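You operate a simulated robot arm through the tools that you are given. There is no shell and no other tool. Be economical: measure what you need, move in short steps, check, and stop when the job is done.

The job below is to be done with a simulated robot arm. You get a single attempt, and the scene is never put back.

JOB
Move the bench stop to 22 cm, lock it and cap it.
Fine: the rail lever frees and locks the stop; once it is locked, press the stop cap on till it catches.

It is judged by the outcome, as a careful person would: the job done as asked, and still so three seconds after it is handed in. It fails if anything else is knocked over, pushed out of place, dropped, spilled or broken. A push-on lid holds only when it is set on centred and level and pressed home; a screw cap is set on level and turned clockwise until tight.

ROBOT AND FRAMES
A 6-joint arm with a two-finger parallel gripper, fixed in place. Base frame: the origin is at the foot of the arm, x ahead of it, y to its left, z up; the work surface is at about z = 0. Units: mm, rad, N and s.
With the tool pointing down near the work surface it reaches from about 140 to 580 mm from the base axis. Its first joint turns from -1.152 to 1.152 rad. Payload 2.1 kg.
The TCP is the grasp point between the finger pads, 30 mm short of the fingertips. In the tool frame z runs along the fingers and y along their closing line. Largest opening 94 mm; finger width 28, thickness 10; the body of the gripper, 50 by 96 mm, starts 55 mm behind the TCP.
Orientation is told as [roll, pitch, yaw] about the base's x, y, z axes, in that order, counted from this pose: with the fingers straight down and closing along the base's y, the tool's x points along the base's -x, its y along +y and its z along -z.

CONTROLS
- The arm moves only by the tool drive_tool. Its argument "steps" is a list of rows, each an object (a shift or turn left out is 0, a gripper value left out holds the last) with "delta_pos": the shift along the tool's x, y, z in units of 20 mm (1.0 is 20 mm), a list of three; "turn": the turn, a rotation vector about the tool's x, y, z in units of 4 degrees (1.0 is 4 degrees), a list of three; "fingers": the opening in per cent of the stroke, from 0 (shut) to 100 (fully open). In form: [{"delta_pos": [dx, dy, dz], "turn": [ax, ay, az], "fingers": fingers}, ...]. A call has 1 to 8 rows; each row shifts and turns the commanded pose from where the row before left it, along the tool's axes as they then stand. A call with a number of a shift or a turn outside -1 to 1 is refused whole. Each row takes 0.2 s and may step no farther than 50 mm and 0.15 rad from the row before; otherwise, or with a gripper value out of range, the whole call is refused. A pose out of reach is approached as far as the arm can. The call stops where the force on the tool passes 60 N (or 10 N more than at its start, if that is more) or the arm is blocked; 0.2 s more then pass. Each finger travels about 72 mm/s and halts on what it meets, pressing with about 32 N; the grip force reading is that of the motor and also rises with nothing between the fingers. The clock runs only during rows and for 0.2 s after the last one: add rows that do not move to give the fingers time. It gives the time, the measured TCP pose, the force on the tool (base axes), the opening and the grip force at its end, in the units of the frame above (readings bear some noise), with the torque about the TCP (base axes, N m) and any sound that the robot's microphone picked up, and new pictures: "show" is both (left out), scene, wrist or none.
- Cameras (640 x 400 px; columns grow to the right, rows downward): "scene" is fixed at [64.5, -372.4, 501]; the picture's right is [0.72, -0.69, 0.00], its down [-0.27, -0.28, -0.92] and it looks along [0.64, 0.66, -0.39] (base axes); focal length 322 px, centre (320, 200). "wrist" rides on the gripper at [76, 14, -103] in the tool frame; the picture's right is [-0.18, 0.98, 0.00], its down [-0.75, -0.14, -0.64] and it looks along [-0.63, -0.12, 0.77] (tool axes); focal length 243 px, centre (320, 200). There is no depth. A picture from a camera that has moved, and an enlarged one, comes with that camera's place and axes in the base frame and with its lens.
- close_up(camera, box): a new picture of the part [left, top, right, bottom] of that camera's present view, enlarged. It takes no simulated time.
- sign_off(): hands the job in; it is judged then, once.

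Go step by step. Nothing tells you positions but the pictures and the camera data: compare them with the known pose of the tool, close in by small moves and look again before you grip or let go. The budget is 120 turns and 200 pictures, counting those below and the enlarged ones. Unless the task says otherwise, let go and move clear before handing in, and close with one line.

The tools are called as a command line: name --argument value ..., lists and objects as JSON in quotes. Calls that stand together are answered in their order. drive_tool: Moves the arm, as the interface text tells. Its arguments: {"type":"object","properties":{"steps":{"type":"array","items":{"type":"object","properties":{"delta_pos":{"type":"array","items":{"type":"number"}},"turn":{"type":"array","items":{"type":"number"}},"fingers":{"type":"number"}}}},"show":{"type":"string","enum":["both","scene","wrist","none"]}},"required":["steps"]} The other tools are called the same way: close_up (camera, box) takes an enlarged picture of a part of a camera's view; sign_off () hands the job in.

At the start:

```text
time: 0.0
position: [270.1, -58.0, 317.7]
tcp_rot: [-0.001, -0.003, 0.001]
contact_force: [-0.3, 0.0, 0.8]
ft_torque: [0.01, 0.0, 0.0]
gripper_width: 94.1
grip_force: 0.1
```

scene: 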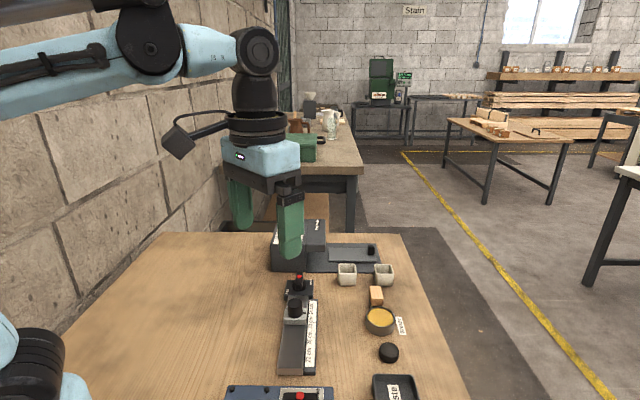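
wrist: 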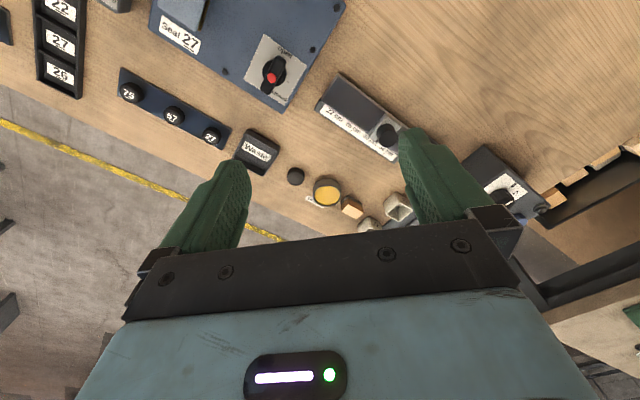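

I see a bench with a rail with a scale, a black knob on a slider, and a lever near its end. I'll look at enlarged pictures first.

close_up --camera "scene" --box '[250, 260, 410, 400]'

close_up --camera "wrist" --box '[220, 60, 420, 220]'

close_up --camera "wrist" --box '[0, 0, 320, 200]'

```text
2.86 times, centred on (330, 330) of scene
camera zoom: at [64.5, -372.4, 501.0], right [0.72, -0.69, 0.0], down [-0.27, -0.28, -0.92], along [0.64, 0.66, -0.39], focal length 921 px, centre (291, -171)
```

zoom: 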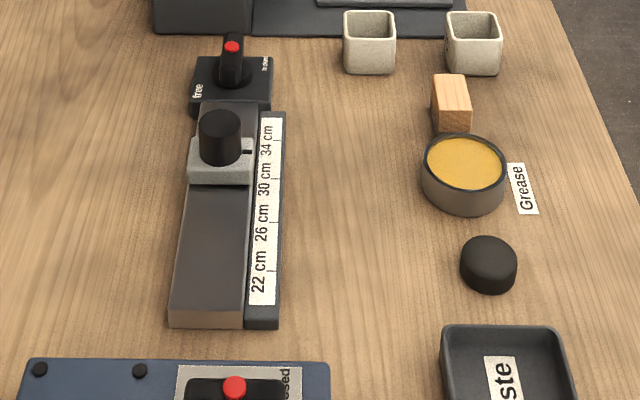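

```text
2.50 times, centred on (320, 140) of wrist
camera zoom: at [193.8, -43.0, 418.8], right [0.18, 0.98, 0.0], down [0.75, -0.14, 0.64], along [0.63, -0.12, -0.77], focal length 606 px, centre (320, 350)
```

zoom: 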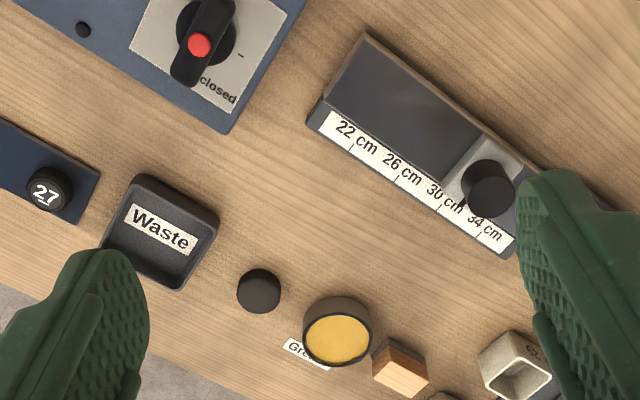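

```text
2.00 times, centred on (160, 100) of wrist
camera zoom: at [193.8, -43.0, 418.8], right [0.18, 0.98, 0.0], down [0.75, -0.14, 0.64], along [0.63, -0.12, -0.77], focal length 485 px, centre (640, 400)
```

zoom: 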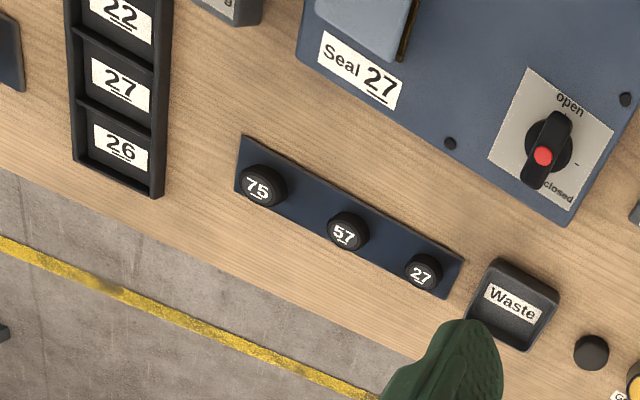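

The stop sits near 30–34 cm on a rail running about 45° in +x+y, with the lever at its far end. The loose cap is near (461,-146). I'll move to look at the lever with the wrist camera.

drive_tool --steps '[{"delta_pos": [0.5, 1, 0.5]}, {"delta_pos": [0.5, 1, 0.5]}, {"delta_pos": [0, 1, 0.5]}, {"delta_pos": [0, 1, 0.5]}, {"delta_pos": [0, 1, 0.5]}, {"delta_pos": [0, 1, 0]}, {"delta_pos": [0, 1, 0]}]' --show "wrist"

close_up --camera "scene" --box '[270, 265, 330, 305]'

```text
time: 1.6
position: [250.8, 82.5, 266.6]
tcp_rot: [-0.002, -0.001, 0.001]
contact_force: [0.2, -0.4, 0.5]
ft_torque: [0.02, 0.02, 0.02]
gripper_width: 94.3
grip_force: 0.1
camera wrist: at [173.8, 97.4, 369.0], right [0.18, 0.98, 0.0], down [0.75, -0.14, 0.64], along [0.63, -0.12, -0.77], focal length 243 px, centre (320, 200)
```

wrist: 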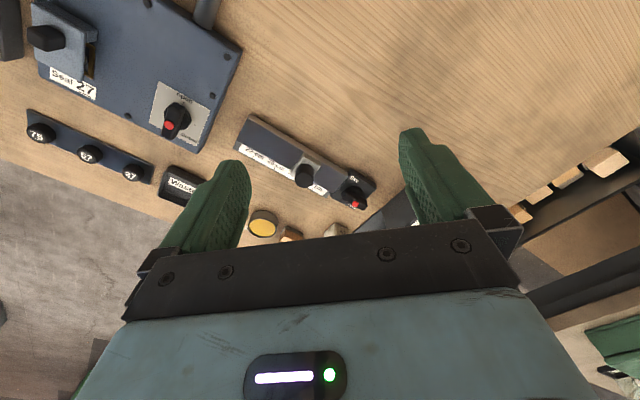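

```text
10.00 times, centred on (300, 285) of scene
camera zoom: at [64.5, -372.4, 501.0], right [0.72, -0.69, 0.0], down [-0.27, -0.28, -0.92], along [0.64, 0.66, -0.39], focal length 3223 px, centre (520, -650)
```

zoom: 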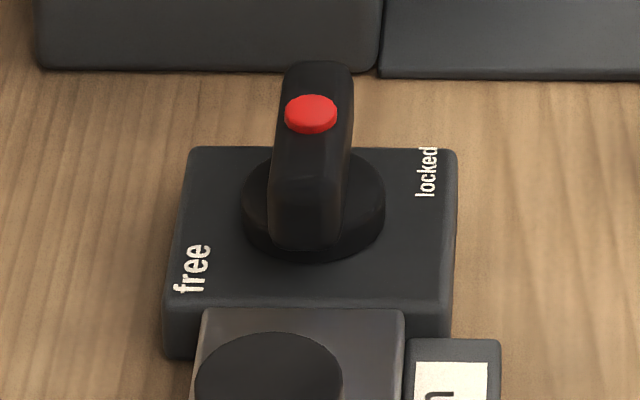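

close_up --camera "wrist" --box '[220, 100, 400, 220]'

close_up --camera "scene" --box '[270, 270, 350, 390]'

```text
3.33 times, centred on (310, 160) of wrist
camera zoom: at [173.8, 97.4, 369.0], right [0.18, 0.98, 0.0], down [0.75, -0.14, 0.64], along [0.63, -0.12, -0.77], focal length 809 px, centre (353, 333)
```

zoom: 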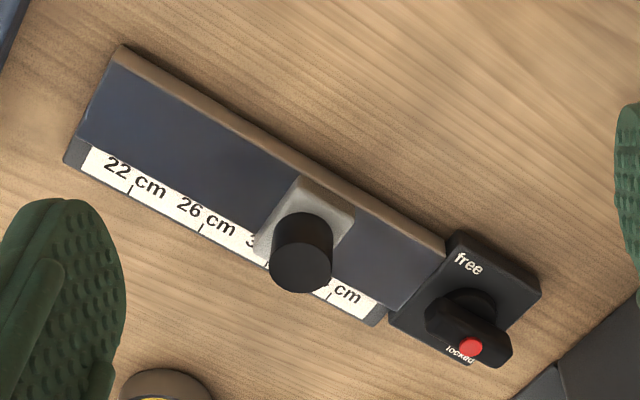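

```text
3.33 times, centred on (310, 330) of scene
camera zoom: at [64.5, -372.4, 501.0], right [0.72, -0.69, 0.0], down [-0.27, -0.28, -0.92], along [0.64, 0.66, -0.39], focal length 1074 px, centre (353, -233)
```

zoom: 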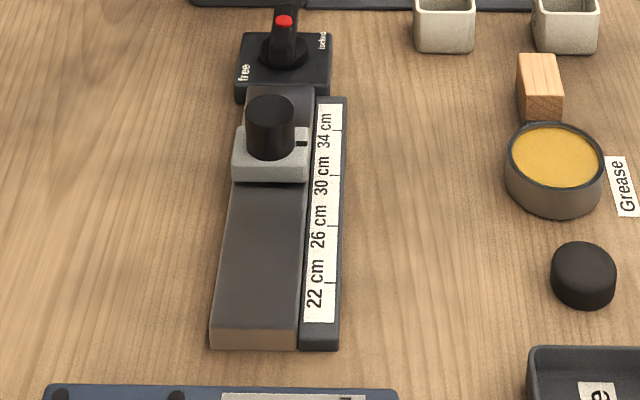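

The lever bar currently points along the rail, between the labels. I'll take a closer look from above.

drive_tool --steps '[{"delta_pos": [-1, 0.2, 0.5]}, {"delta_pos": [-1, 0.2, 0.5]}, {"delta_pos": [-1, 0.2, 0.5]}, {"delta_pos": [-1, 0.2, 0.5]}, {"delta_pos": [-1, 0.2, 0.5]}, {"delta_pos": [-1, 0, 0.5]}, {"delta_pos": [-1, 0, 0.5]}]' --show "both"

```text
time: 3.2
position: [390.9, 103.1, 195.9]
tcp_rot: [-0.002, -0.002, 0.0]
contact_force: [-0.6, -0.2, -0.1]
ft_torque: [0.0, 0.03, -0.01]
gripper_width: 94.0
grip_force: 0.1
camera wrist: at [314.1, 117.9, 297.3], right [0.18, 0.98, 0.0], down [0.75, -0.14, 0.64], along [0.63, -0.12, -0.77], focal length 243 px, centre (320, 200)
```

scene: 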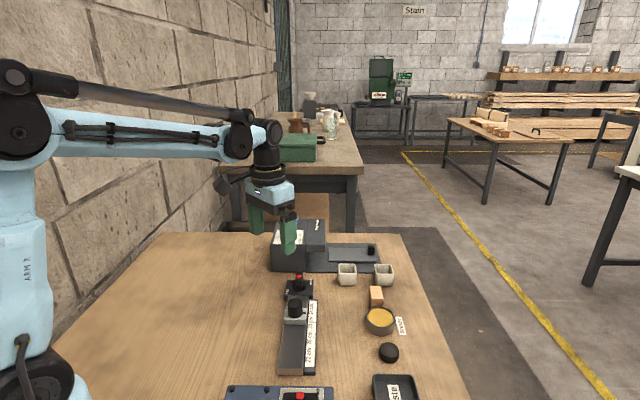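
wrist: 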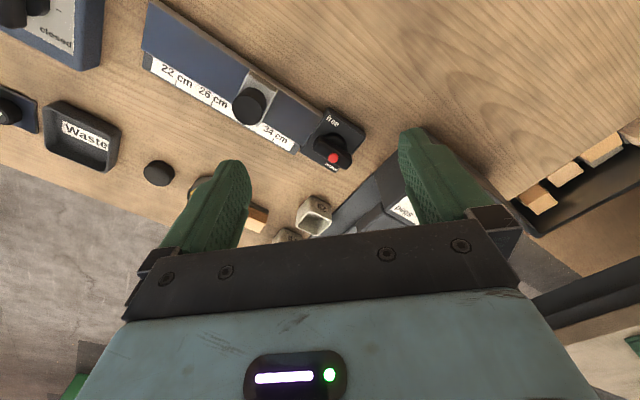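

close_up --camera "wrist" --box '[290, 95, 380, 180]'

close_up --camera "wrist" --box '[130, 0, 310, 170]'

```text
4.71 times, centred on (335, 138) of wrist
camera zoom: at [314.1, 117.9, 297.3], right [0.18, 0.98, 0.0], down [0.75, -0.14, 0.64], along [0.63, -0.12, -0.77], focal length 1142 px, centre (249, 494)
```

zoom: 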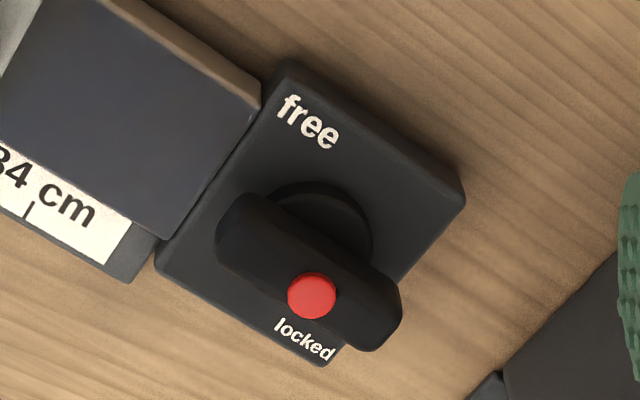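

```text
2.35 times, centred on (220, 85) of wrist
camera zoom: at [314.1, 117.9, 297.3], right [0.18, 0.98, 0.0], down [0.75, -0.14, 0.64], along [0.63, -0.12, -0.77], focal length 571 px, centre (555, 471)
```

zoom: 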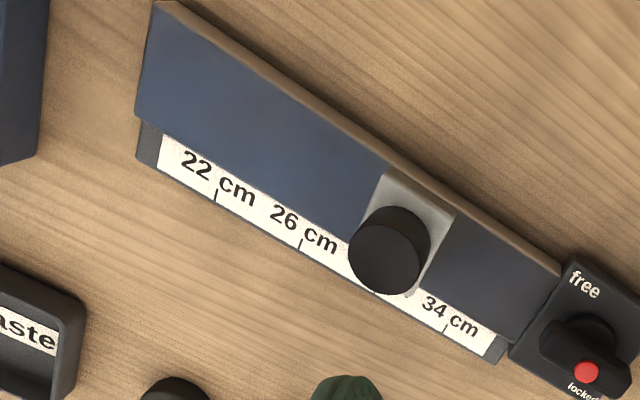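

The lever bar is about 50 mm long, centred near (457,107) with its top at z≈52, aligned with the rail at 45°. I'll place the tool above it and yaw 45° so the fingers straddle it.

drive_tool --steps '[{"delta_pos": [-0.8, 0.05, 0.5], "fingers": 60}, {"delta_pos": [-0.8, 0.05, 0.5]}, {"delta_pos": [-0.8, 0.05, 0.5]}, {"delta_pos": [-0.8, 0.05, 0.5]}, {"turn": [0, 0, -1]}, {"turn": [0, 0, -1]}, {"turn": [0, 0, -1]}, {"turn": [0, 0, -1]}]' --show "none"

drive_tool --steps '[{"turn": [0, 0, -1]}, {"turn": [0, 0, -1]}, {"turn": [0, 0, -1]}, {"turn": [0, 0, -1]}, {"turn": [0, 0, -1]}, {"turn": [0, 0, -1]}, {"turn": [0, 0, -1]}, {"turn": [0, 0, -0.25]}]'

```text
time: 5.0
position: [454.4, 106.2, 157.3]
tcp_rot: [-0.002, 0.001, 0.281]
contact_force: [0.5, -0.4, -0.8]
ft_torque: [-0.01, -0.01, 0.0]
gripper_width: 56.5
grip_force: 0.2
```

```text
time: 6.8
position: [454.6, 105.8, 157.3]
tcp_rot: [-0.001, 0.0, 0.785]
contact_force: [-0.3, -0.1, 1.6]
ft_torque: [-0.01, 0.02, 0.03]
gripper_width: 56.6
grip_force: 0.0
camera wrist: at [390.4, 62.4, 259.4], right [-0.57, 0.82, 0.0], down [0.63, 0.43, 0.64], along [0.53, 0.36, -0.77], focal length 243 px, centre (320, 200)
```

scene: 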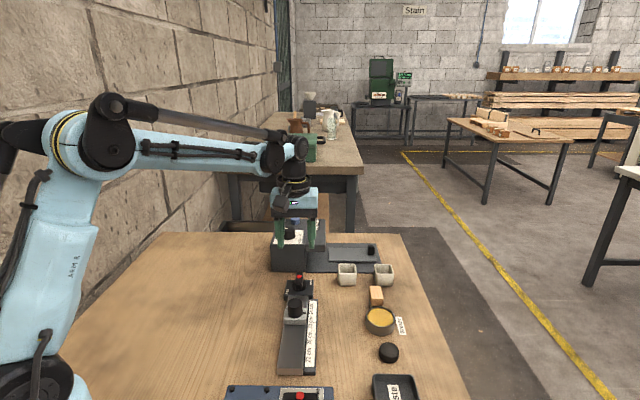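
wrist: 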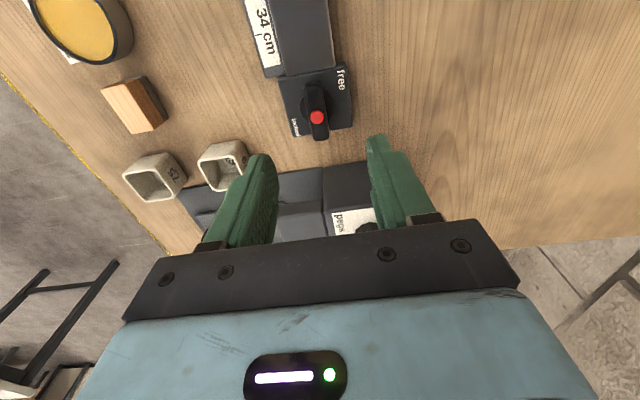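

close_up --camera "wrist" --box '[270, 55, 360, 145]'

```text
4.44 times, centred on (315, 100) of wrist
camera zoom: at [390.4, 62.4, 259.4], right [-0.57, 0.82, 0.0], down [0.63, 0.43, 0.64], along [0.53, 0.36, -0.77], focal length 1078 px, centre (342, 644)
```

zoom: 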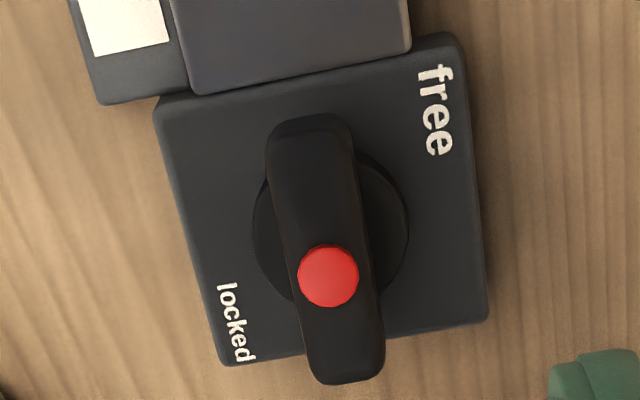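

drive_tool --steps '[{"delta_pos": [-0.12, -0.12, 0.9]}, {"delta_pos": [0, 0, 1]}, {"delta_pos": [0, 0, 1]}, {"delta_pos": [0, 0, 0.6]}]'

close_up --camera "scene" --box '[250, 215, 350, 325]'

```text
time: 7.8
position: [456.7, 106.3, 87.3]
tcp_rot: [-0.003, 0.0, 0.786]
contact_force: [0.2, 0.3, 0.1]
ft_torque: [-0.02, 0.0, -0.01]
gripper_width: 56.4
grip_force: 0.1
camera wrist: at [393.7, 62.5, 188.4], right [-0.56, 0.83, 0.0], down [0.63, 0.43, 0.64], along [0.53, 0.36, -0.77], focal length 243 px, centre (320, 200)
```

scene: 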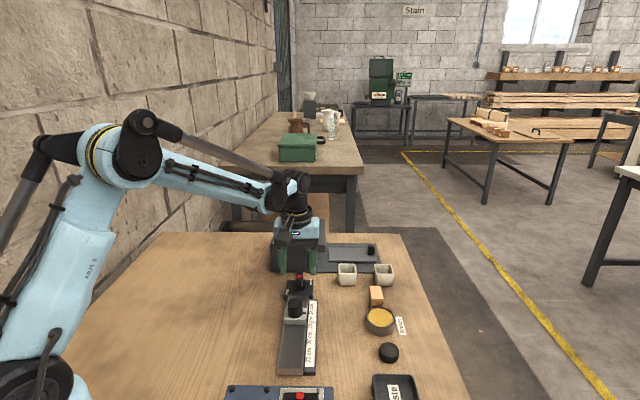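
wrist: 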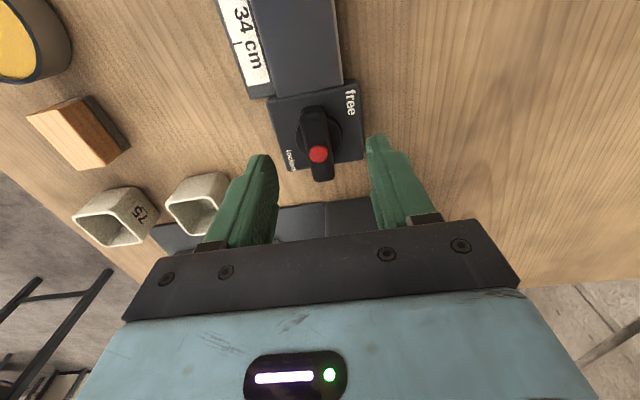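

```text
3.64 times, centred on (300, 270) of scene
camera zoom: at [64.5, -372.4, 501.0], right [0.72, -0.69, 0.0], down [-0.27, -0.28, -0.92], along [0.64, 0.66, -0.39], focal length 1172 px, centre (393, -54)
```

zoom: 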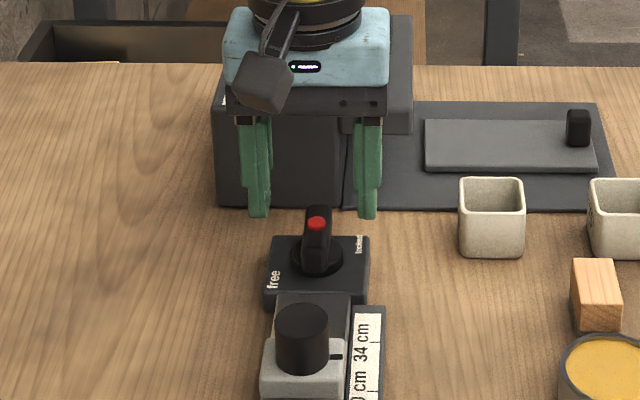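

drive_tool --steps '[{"delta_pos": [0, -0.05, 0.7]}, {"delta_pos": [0, 0, 0.6]}, {"fingers": 5}, {"fingers": 5}, {"fingers": 5}, {"fingers": 5}]'

close_up --camera "scene" --box '[250, 215, 350, 325]'

```text
time: 9.2
position: [458.8, 104.7, 60.9]
tcp_rot: [-0.001, 0.0, 0.786]
contact_force: [5.1, -0.7, -5.4]
ft_torque: [-0.19, 0.27, 0.0]
gripper_width: 16.7
grip_force: 45.3
camera wrist: at [394.6, 61.7, 161.9], right [-0.56, 0.83, 0.0], down [0.63, 0.43, 0.64], along [0.53, 0.36, -0.77], focal length 243 px, centre (320, 200)
```

scene: 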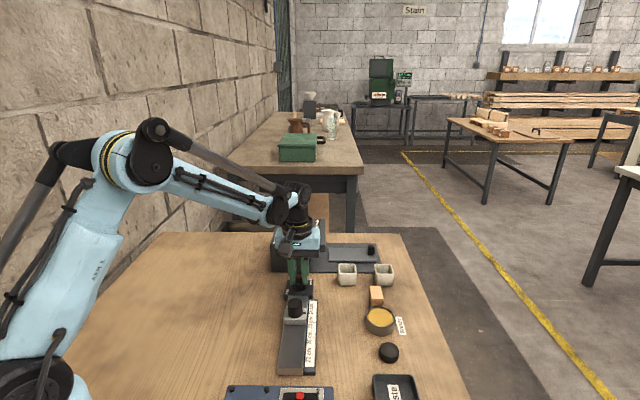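
wrist: 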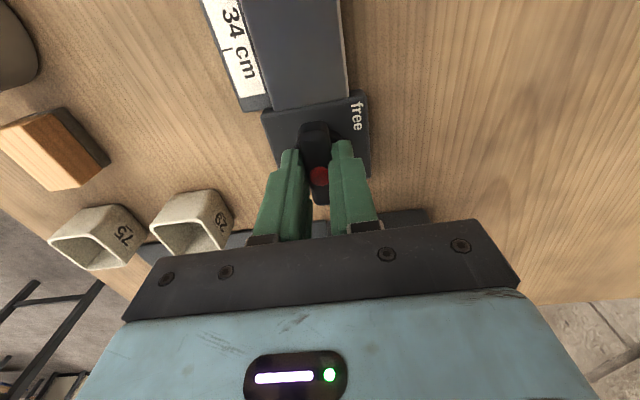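

```text
3.64 times, centred on (300, 270) of scene
camera zoom: at [64.6, -372.4, 501.0], right [0.72, -0.69, 0.0], down [-0.27, -0.28, -0.92], along [0.64, 0.66, -0.39], focal length 1172 px, centre (393, -54)
```

zoom: 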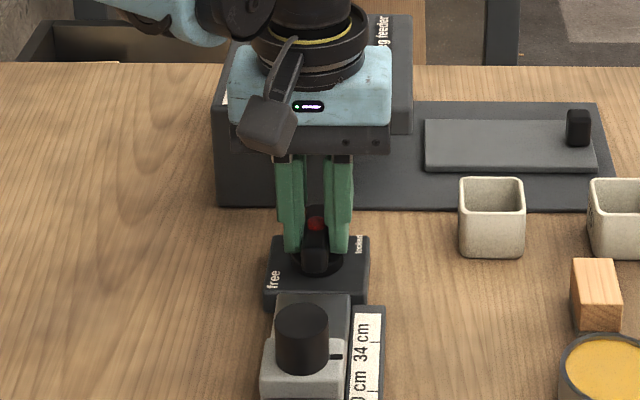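

The bar is gripped (16.7 mm). I'll try a small counter-clockwise turn, toward "free", and read the torque.

drive_tool --steps '[{"turn": [0, 0, -1]}, {"turn": [0, 0, -1]}, {"turn": [0, 0, -1]}]' --show "wrist"

```text
time: 10.0
position: [458.4, 104.6, 60.5]
tcp_rot: [-0.002, 0.0, 0.994]
contact_force: [5.9, -2.5, -17.1]
ft_torque: [0.41, -0.11, 0.01]
gripper_width: 17.2
grip_force: 44.8
camera wrist: at [405.4, 49.0, 161.9], right [-0.72, 0.69, 0.0], down [0.53, 0.56, 0.64], along [0.44, 0.46, -0.77], focal length 243 px, centre (320, 200)
```

wrist: 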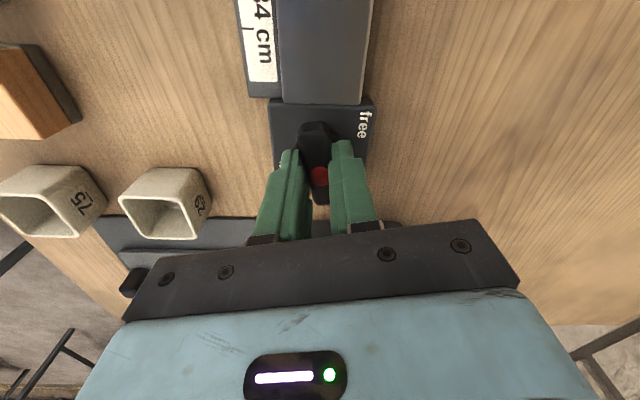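

The lever turns with the tool freely. I'll keep going counter-clockwise.

drive_tool --steps '[{"delta_pos": [0, 0, -0.03], "turn": [0, 0, -1]}, {"turn": [0, 0, -1]}, {"turn": [0, 0, -1]}, {"turn": [0, 0, -1]}, {"turn": [0, 0, -1]}]' --show "wrist"

```text
time: 11.2
position: [459.6, 105.1, 61.5]
tcp_rot: [-0.002, 0.002, 1.343]
contact_force: [15.7, -7.8, -39.3]
ft_torque: [0.09, -0.2, -0.05]
gripper_width: 16.8
grip_force: 44.4
camera wrist: at [428.1, 34.2, 163.2], right [-0.92, 0.4, 0.0], down [0.31, 0.7, 0.64], along [0.26, 0.59, -0.77], focal length 243 px, centre (320, 200)
```

wrist: 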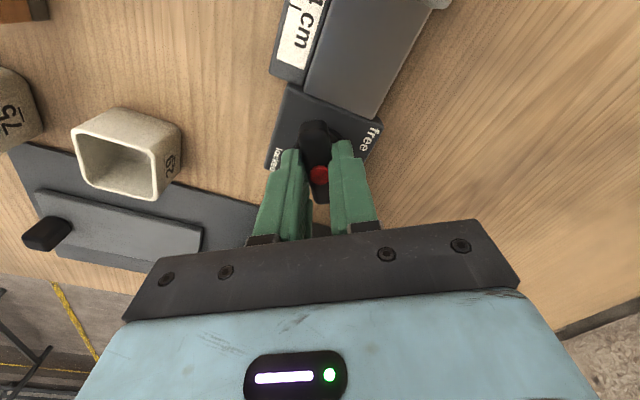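

Side forces build up, so I'll open to release the strain, then look.

drive_tool --steps '[{"fingers": 35}, {"fingers": 35}, {"fingers": 35}]' --show "wrist"

close_up --camera "wrist" --box '[250, 80, 400, 230]'

close_up --camera "scene" --box '[260, 230, 340, 310]'

```text
time: 12.0
position: [459.4, 105.7, 62.3]
tcp_rot: [-0.003, 0.001, 1.344]
contact_force: [-0.1, -0.2, -0.8]
ft_torque: [-0.01, 0.01, 0.0]
gripper_width: 32.8
grip_force: 0.1
camera wrist: at [427.7, 34.7, 163.6], right [-0.92, 0.4, 0.0], down [0.31, 0.7, 0.64], along [0.26, 0.59, -0.77], focal length 243 px, centre (320, 200)
```

wrist: 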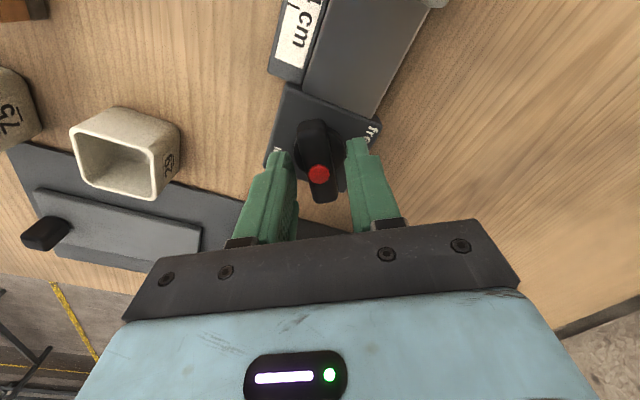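

```text
2.67 times, centred on (325, 155) of wrist
camera zoom: at [427.7, 34.7, 163.6], right [-0.92, 0.4, 0.0], down [0.31, 0.7, 0.64], along [0.26, 0.59, -0.77], focal length 647 px, centre (307, 320)
```

zoom: 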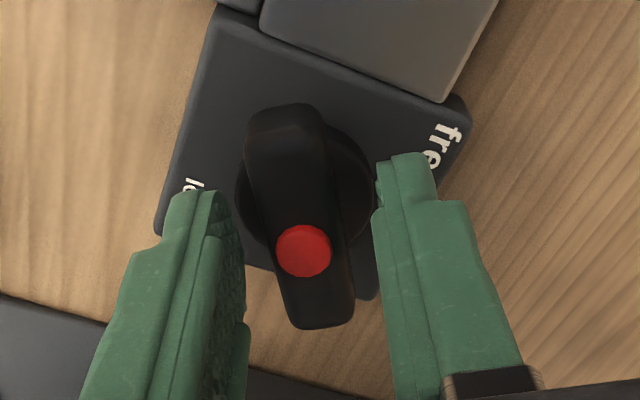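

```text
5.00 times, centred on (300, 270) of scene
camera zoom: at [64.5, -372.4, 501.0], right [0.72, -0.69, 0.0], down [-0.27, -0.28, -0.92], along [0.64, 0.66, -0.39], focal length 1612 px, centre (420, -150)
```

zoom: 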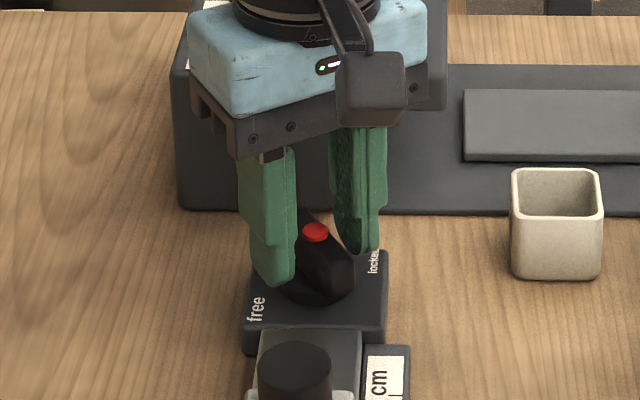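

drive_tool --steps '[{"delta_pos": [0, 0, 0.05], "fingers": 5}, {"fingers": 5}, {"fingers": 5}, {"turn": [0, 0, -1]}, {"turn": [0, 0, -1]}, {"turn": [0, 0, -1]}, {"turn": [0, 0, -1]}]' --show "wrist"

```text
time: 13.6
position: [459.9, 105.5, 62.4]
tcp_rot: [-0.004, 0.001, 1.623]
contact_force: [17.2, -5.3, 31.2]
ft_torque: [0.49, -0.17, -0.03]
gripper_width: 16.5
grip_force: 44.7
camera wrist: at [448.9, 28.6, 163.2], right [-0.99, 0.13, 0.0], down [0.1, 0.76, 0.64], along [0.09, 0.64, -0.77], focal length 243 px, centre (320, 200)
```

wrist: 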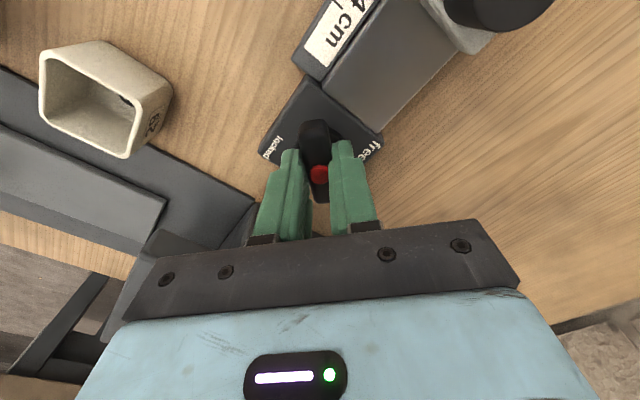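

drive_tool --steps '[{"delta_pos": [0, -0.03, -0.02], "turn": [0, 0, -1]}, {"turn": [0, 0, -1]}, {"turn": [0, 0, -1]}, {"turn": [0, 0, -1]}]' --show "wrist"

```text
time: 14.6
position: [460.3, 105.7, 61.9]
tcp_rot: [-0.003, 0.003, 1.903]
contact_force: [14.0, -7.5, 34.9]
ft_torque: [0.32, -0.12, 0.0]
gripper_width: 16.6
grip_force: 45.3
camera wrist: at [470.9, 28.9, 163.2], right [-0.99, -0.15, 0.0], down [-0.11, 0.76, 0.64], along [-0.09, 0.63, -0.77], focal length 243 px, centre (320, 200)
```

wrist: 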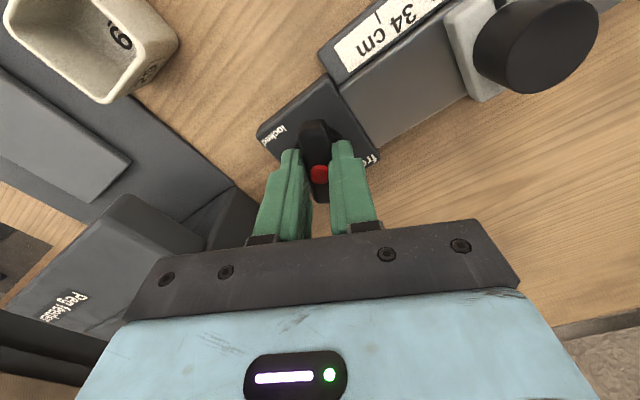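

drive_tool --steps '[{"delta_pos": [0, -0.03, 0.02], "turn": [0, 0, -1]}, {"turn": [0, 0, -1]}, {"turn": [0, 0, -1]}, {"turn": [0, 0, -1]}]' --show "wrist"

```text
time: 15.6
position: [459.2, 105.2, 60.2]
tcp_rot: [-0.001, 0.004, 2.181]
contact_force: [6.8, -11.8, 33.3]
ft_torque: [0.03, 0.08, 0.02]
gripper_width: 16.6
grip_force: 45.0
camera wrist: at [491.9, 35.2, 162.8], right [-0.91, -0.41, 0.0], down [-0.32, 0.7, 0.64], along [-0.26, 0.58, -0.77], focal length 243 px, centre (320, 200)
```

wrist: 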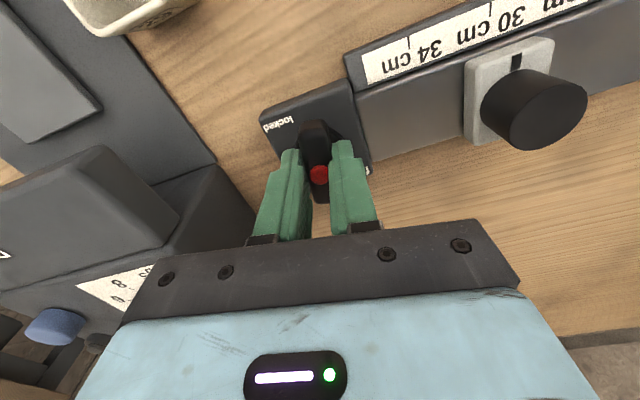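

drive_tool --steps '[{"delta_pos": [0, 0, 0], "turn": [0, 0, -1]}, {"turn": [0, 0, -1]}, {"turn": [0, 0, -1]}, {"turn": [0, 0, -1]}]' --show "wrist"

```text
time: 16.6
position: [459.1, 106.6, 60.8]
tcp_rot: [0.0, 0.003, 2.459]
contact_force: [8.6, -4.0, 7.7]
ft_torque: [-0.28, -0.32, -1.61]
gripper_width: 19.0
grip_force: 45.0
camera wrist: at [509.6, 46.9, 162.4], right [-0.76, -0.65, 0.0], down [-0.5, 0.58, 0.64], along [-0.41, 0.49, -0.77], focal length 243 px, centre (320, 200)
```

wrist: 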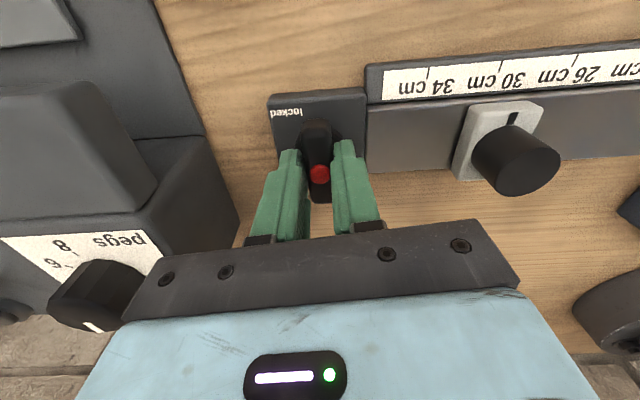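

The torque shows the end of travel about 90° from the start, with the bar across the rail toward "free". I'll release, rise, and look at the stop.

drive_tool --steps '[{"turn": [0, 0, 0.6]}, {"fingers": 40}, {"fingers": 40}, {"delta_pos": [0, 0, -1]}, {"delta_pos": [0, 0, -1], "turn": [0, 0, 1]}, {"delta_pos": [0, 0, -1]}, {"delta_pos": [0, 0, -1]}]'

close_up --camera "wrist" --box '[240, 20, 640, 220]'

close_up --camera "scene" --box '[260, 260, 340, 340]'

```text
time: 18.2
position: [458.7, 106.5, 142.7]
tcp_rot: [0.002, 0.001, 2.35]
contact_force: [0.3, 0.1, 0.2]
ft_torque: [-0.02, 0.02, 0.0]
gripper_width: 37.6
grip_force: 0.1
camera wrist: at [502.6, 42.2, 243.5], right [-0.83, -0.56, 0.0], down [-0.43, 0.64, 0.64], along [-0.36, 0.53, -0.77], focal length 243 px, centre (320, 200)
```

scene: 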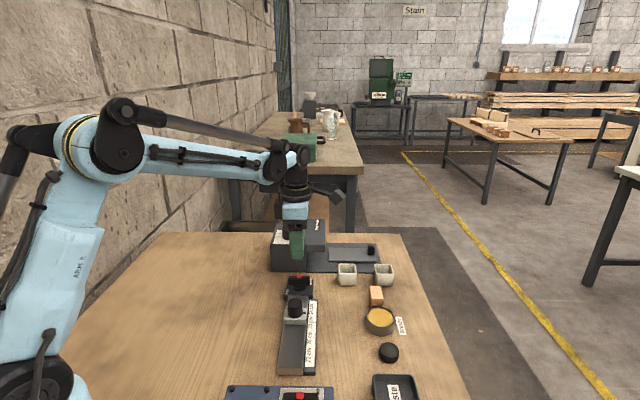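
wrist: 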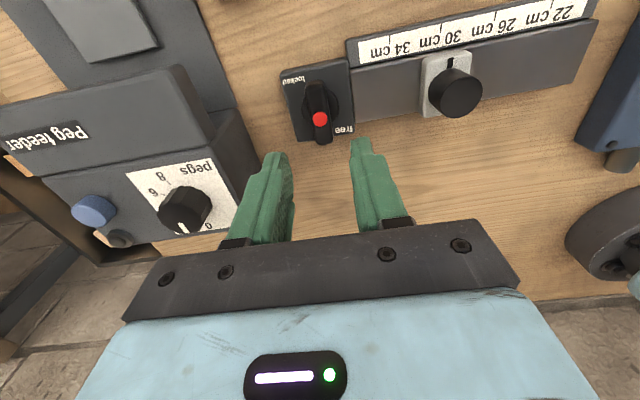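

```text
1.60 times, centred on (440, 120) of wrist
camera zoom: at [502.6, 42.2, 243.5], right [-0.83, -0.56, 0.0], down [-0.43, 0.64, 0.64], along [-0.36, 0.53, -0.77], focal length 388 px, centre (128, 328)
```

zoom: 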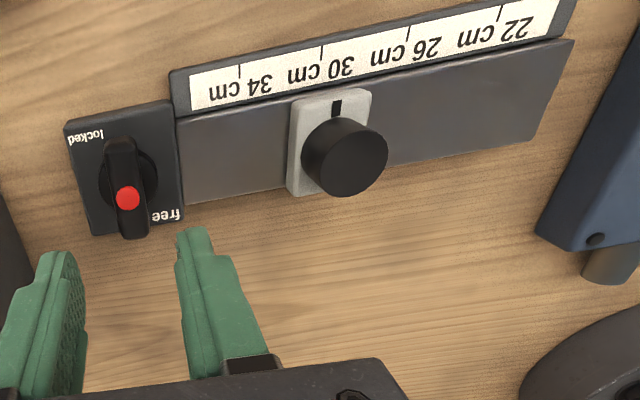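

```text
5.00 times, centred on (300, 300) of scene
camera zoom: at [64.5, -372.4, 501.0], right [0.72, -0.69, 0.0], down [-0.27, -0.28, -0.92], along [0.64, 0.66, -0.39], focal length 1612 px, centre (420, -300)
```

zoom: 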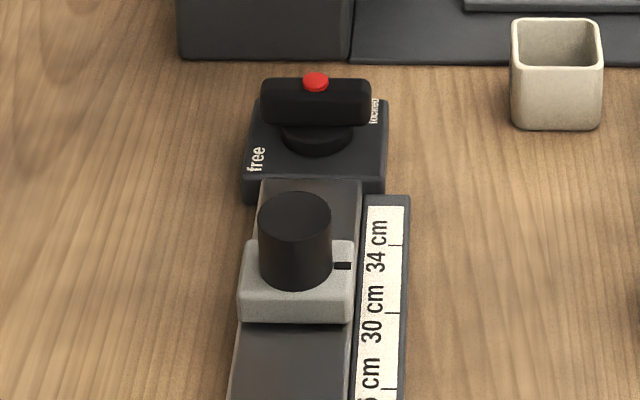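

The lever is now across the rail at its end stop. The ticks are 10 mm per cm. The stop's pointer is near (399,17), reading about 30 cm, and its post is at (387,30), top z≈55, so it needs to move about −81 mm along the rail. I'll go above the post.

drive_tool --steps '[{"delta_pos": [0.18, 0.9, 0], "fingers": 60}, {"delta_pos": [0, 0.9, 0]}, {"delta_pos": [0, 0.9, 0]}, {"delta_pos": [0, 0.9, 0]}, {"delta_pos": [0, 0.9, 0.5]}, {"delta_pos": [0, 0.72, 0.5]}, {"delta_pos": [0, 0, 0.5]}]'

close_up --camera "scene" --box '[250, 220, 350, 345]'

```text
time: 19.8
position: [387.3, 31.5, 111.8]
tcp_rot: [0.0, 0.001, 2.35]
contact_force: [0.0, 0.1, 0.8]
ft_torque: [0.0, 0.01, 0.01]
gripper_width: 56.4
grip_force: 0.1
camera wrist: at [430.0, -33.6, 213.4], right [-0.83, -0.56, 0.0], down [-0.43, 0.64, 0.64], along [-0.36, 0.53, -0.77], focal length 243 px, centre (320, 200)
```

scene: 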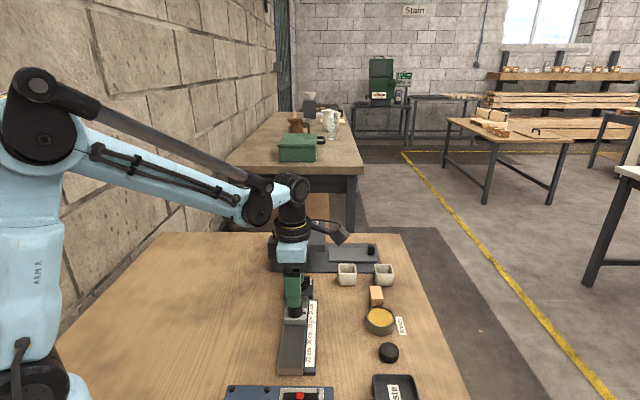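
wrist: 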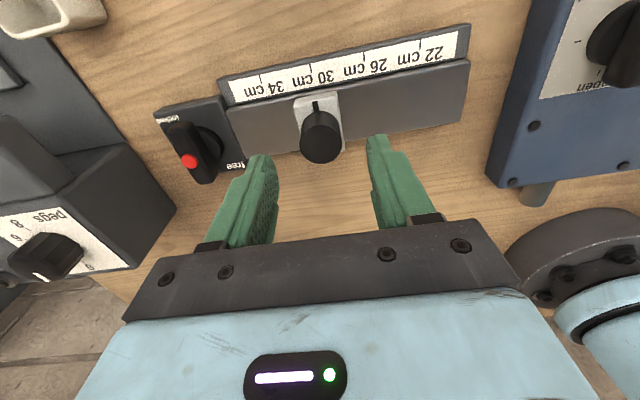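

```text
3.20 times, centred on (300, 282) of scene
camera zoom: at [64.5, -372.4, 501.0], right [0.72, -0.69, 0.0], down [-0.27, -0.28, -0.92], along [0.64, 0.66, -0.39], focal length 1031 px, centre (384, -64)
```

zoom: 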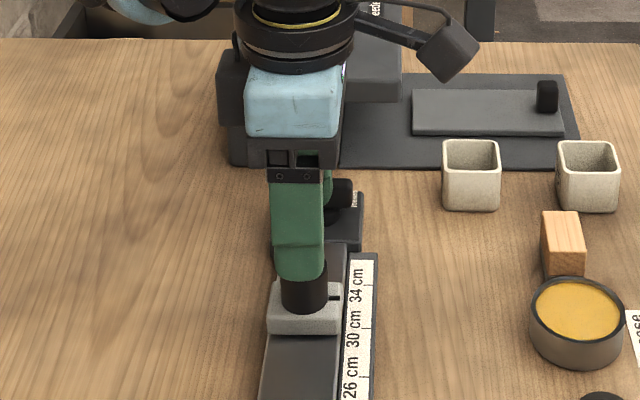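

close_up --camera "wrist" --box '[270, 80, 370, 180]'

```text
4.00 times, centred on (320, 130) of wrist
camera zoom: at [430.0, -33.6, 213.4], right [-0.83, -0.56, 0.0], down [-0.43, 0.64, 0.64], along [-0.36, 0.53, -0.77], focal length 970 px, centre (320, 480)
```

zoom: 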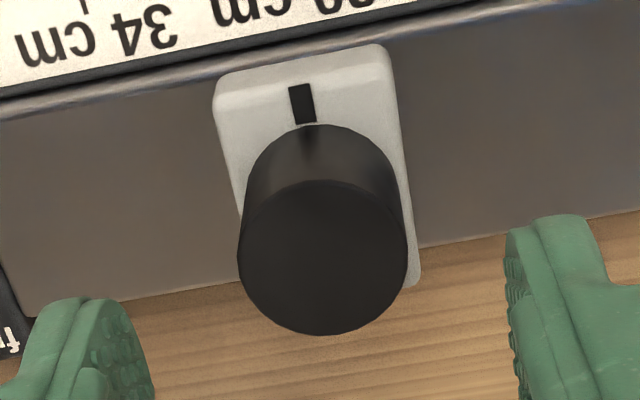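

The post is centred between the fingers. I'll descend to z≈67 and grip it.

drive_tool --steps '[{"delta_pos": [-0.05, 0, 0.8]}, {"delta_pos": [0, 0, 0.8]}, {"delta_pos": [0, 0, 0.65]}, {"fingers": 20}, {"fingers": 20}, {"fingers": 20}]'

close_up --camera "scene" --box '[250, 240, 350, 365]'

```text
time: 21.2
position: [386.2, 31.8, 66.7]
tcp_rot: [0.0, 0.002, 2.348]
contact_force: [-0.2, -0.9, -7.3]
ft_torque: [0.39, -0.37, -0.03]
gripper_width: 28.9
grip_force: 44.8
camera wrist: at [429.3, -33.0, 168.5], right [-0.83, -0.56, 0.0], down [-0.43, 0.64, 0.64], along [-0.36, 0.53, -0.77], focal length 243 px, centre (320, 200)
```

scene: 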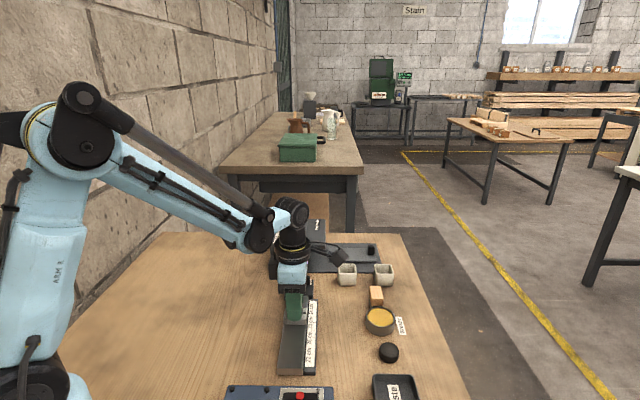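
wrist: 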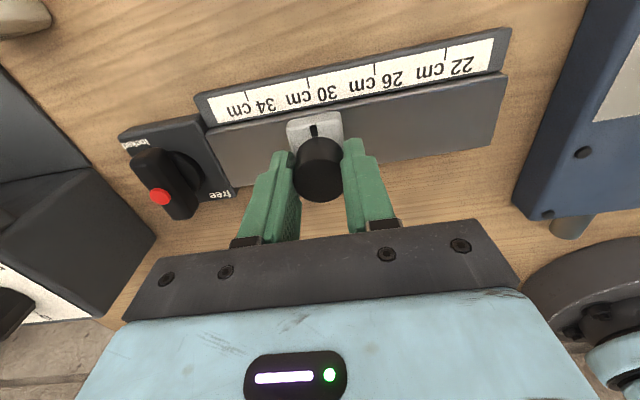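

```text
3.20 times, centred on (300, 302) of scene
camera zoom: at [64.6, -372.4, 501.0], right [0.72, -0.69, 0.0], down [-0.27, -0.28, -0.92], along [0.64, 0.66, -0.39], focal length 1031 px, centre (384, -128)
```

zoom: 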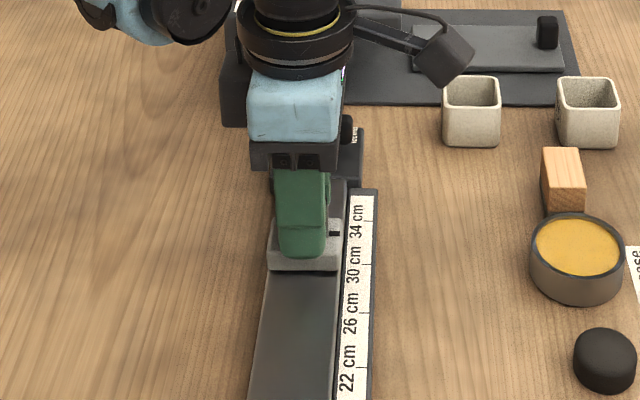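

Gripped. I'll test-slide 8 mm toward 22.

drive_tool --steps '[{"delta_pos": [0, 0.2, 0]}, {"delta_pos": [0, 0.2, 0]}]' --show "wrist"

```text
time: 21.8
position: [380.7, 25.5, 66.4]
tcp_rot: [-0.001, 0.002, 2.351]
contact_force: [-1.3, 2.7, 12.0]
ft_torque: [0.32, -0.47, 0.09]
gripper_width: 29.2
grip_force: 45.4
camera wrist: at [423.5, -38.8, 168.4], right [-0.83, -0.56, 0.0], down [-0.43, 0.64, 0.64], along [-0.36, 0.53, -0.77], focal length 243 px, centre (320, 200)
```

wrist: 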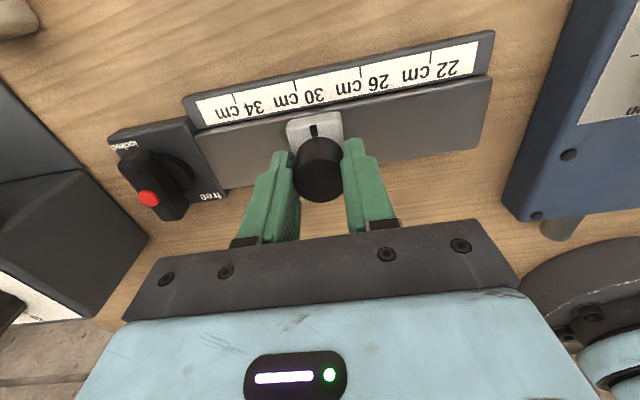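

It slides freely. I'll continue to near 22.

drive_tool --steps '[{"delta_pos": [0, 0.5, 0]}, {"delta_pos": [0, 0.5, 0]}, {"delta_pos": [0, 0.5, 0]}, {"delta_pos": [0, 0.5, 0]}, {"delta_pos": [0.01, 0.5, 0]}, {"delta_pos": [0.01, 0.5, 0]}, {"delta_pos": [0.01, 0.45, 0]}]' --show "wrist"

close_up --camera "wrist" --box '[250, 50, 400, 200]'

close_up --camera "scene" --box '[260, 300, 340, 380]'

```text
time: 23.4
position: [332.0, -23.3, 66.1]
tcp_rot: [-0.001, -0.001, 2.35]
contact_force: [-13.7, 16.9, 28.6]
ft_torque: [0.63, -0.18, 0.02]
gripper_width: 29.3
grip_force: 45.0
camera wrist: at [375.8, -87.4, 168.0], right [-0.83, -0.56, 0.0], down [-0.43, 0.63, 0.64], along [-0.36, 0.53, -0.77], focal length 243 px, centre (320, 200)
```

wrist: 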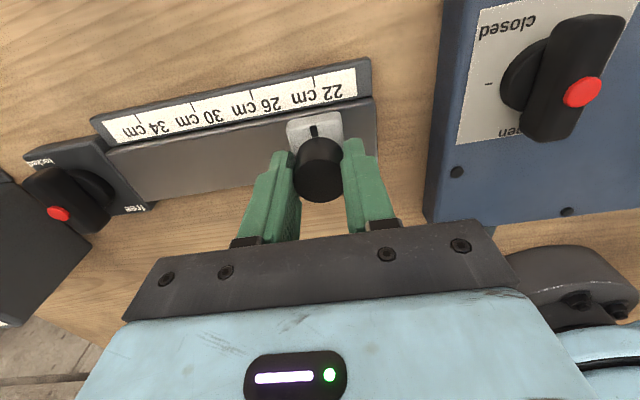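

```text
2.67 times, centred on (325, 125) of wrist
camera zoom: at [375.8, -87.4, 168.0], right [-0.83, -0.56, 0.0], down [-0.43, 0.63, 0.64], along [-0.36, 0.53, -0.77], focal length 647 px, centre (307, 400)
```

zoom: 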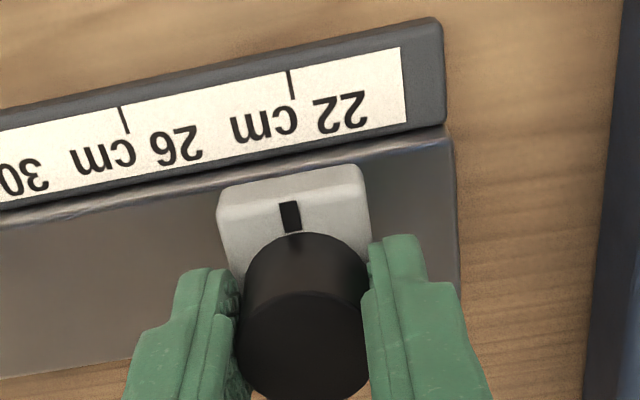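

```text
5.00 times, centred on (300, 340) of scene
camera zoom: at [64.4, -372.3, 501.1], right [0.72, -0.69, 0.0], down [-0.27, -0.28, -0.92], along [0.64, 0.66, -0.39], focal length 1612 px, centre (420, -500)
```

zoom: 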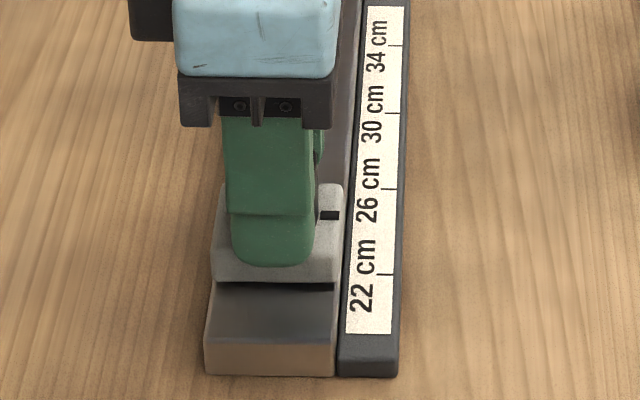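

The pointer is about 3.7 mm short of the 22 tick by the wrist view. I'll fine-adjust and relax the side strain.

drive_tool --steps '[{"delta_pos": [-0.03, 0.09, 0.02]}, {"delta_pos": [0, 0.09, 0]}]' --show "wrist"

close_up --camera "wrist" --box '[270, 50, 350, 150]'

close_up --camera "scene" --box '[260, 300, 340, 380]'

```text
time: 24.1
position: [330.1, -25.7, 64.6]
tcp_rot: [0.0, -0.001, 2.348]
contact_force: [1.1, 2.5, 9.0]
ft_torque: [-0.52, 0.38, -0.17]
gripper_width: 28.7
grip_force: 45.0
stopped in row 2: the force on the tool passed its limit at 62 N (the readings are from after the stop); the commanded pose is now the measured one
camera wrist: at [373.1, -90.0, 167.7], right [-0.83, -0.56, 0.0], down [-0.43, 0.64, 0.64], along [-0.36, 0.53, -0.77], focal length 243 px, centre (320, 200)
```

wrist: 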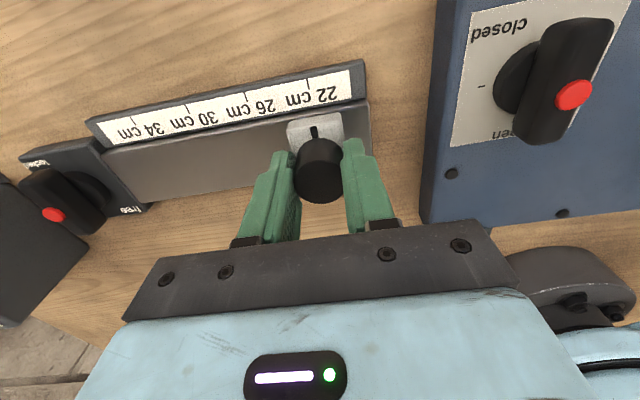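

```text
4.00 times, centred on (310, 100) of wrist
camera zoom: at [373.1, -90.0, 167.7], right [-0.83, -0.56, 0.0], down [-0.43, 0.64, 0.64], along [-0.36, 0.53, -0.77], focal length 970 px, centre (360, 600)
```

zoom: 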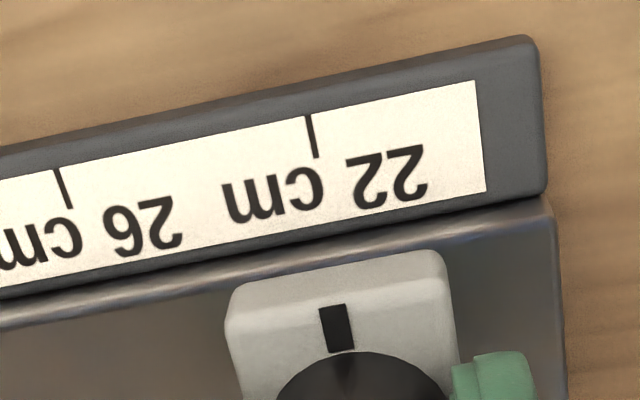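

```text
5.00 times, centred on (300, 340) of scene
camera zoom: at [64.5, -372.4, 501.0], right [0.72, -0.69, 0.0], down [-0.27, -0.28, -0.92], along [0.64, 0.66, -0.39], focal length 1612 px, centre (420, -500)
```

zoom: 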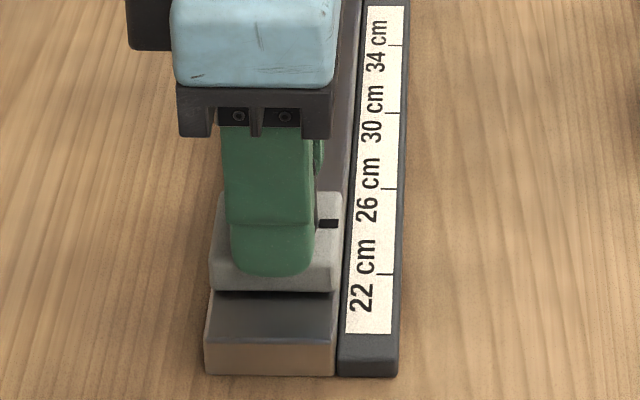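

The pointer is now within about 0.3 mm of the 22 tick. I'll release gently and rise to check from a better angle.

drive_tool --steps '[{"fingers": 55}, {"fingers": 55}, {"fingers": 55}, {"delta_pos": [0, 0, -1]}, {"delta_pos": [0, 0, -1]}, {"delta_pos": [0, -0.7, -0.5]}]' --show "wrist"

close_up --camera "wrist" --box '[270, 50, 410, 150]'

close_up --camera "scene" --box '[260, 300, 340, 380]'

```text
time: 25.6
position: [337.9, -15.5, 116.5]
tcp_rot: [0.0, 0.001, 2.348]
contact_force: [-0.6, -0.2, 0.1]
ft_torque: [-0.01, -0.02, -0.02]
gripper_width: 51.5
grip_force: 0.0
camera wrist: at [381.6, -80.7, 218.2], right [-0.83, -0.56, 0.0], down [-0.43, 0.64, 0.64], along [-0.36, 0.53, -0.77], focal length 243 px, centre (320, 200)
```

wrist: 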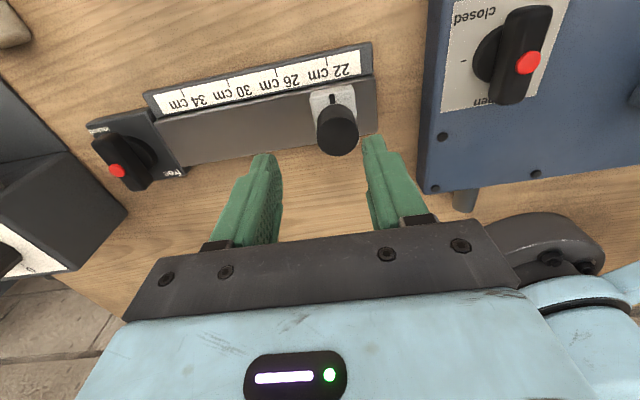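

```text
4.00 times, centred on (340, 100) of wrist
camera zoom: at [381.6, -80.7, 218.2], right [-0.83, -0.56, 0.0], down [-0.43, 0.64, 0.64], along [-0.36, 0.53, -0.77], focal length 970 px, centre (240, 600)
```

zoom: 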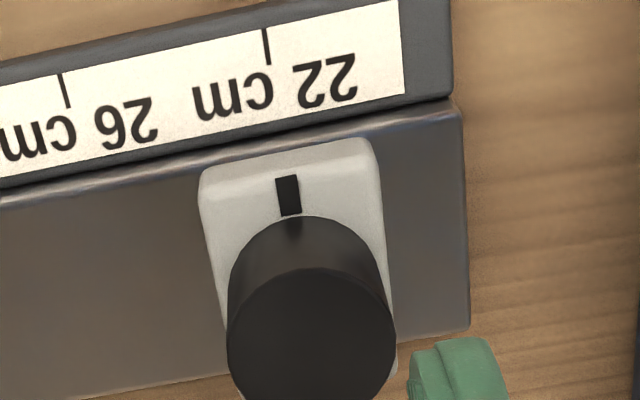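

```text
5.00 times, centred on (300, 340) of scene
camera zoom: at [64.5, -372.4, 501.0], right [0.72, -0.69, 0.0], down [-0.27, -0.28, -0.92], along [0.64, 0.66, -0.39], focal length 1612 px, centre (420, -500)
```

zoom: 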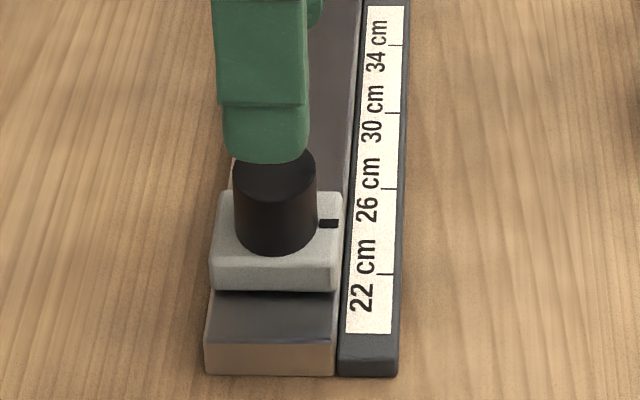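

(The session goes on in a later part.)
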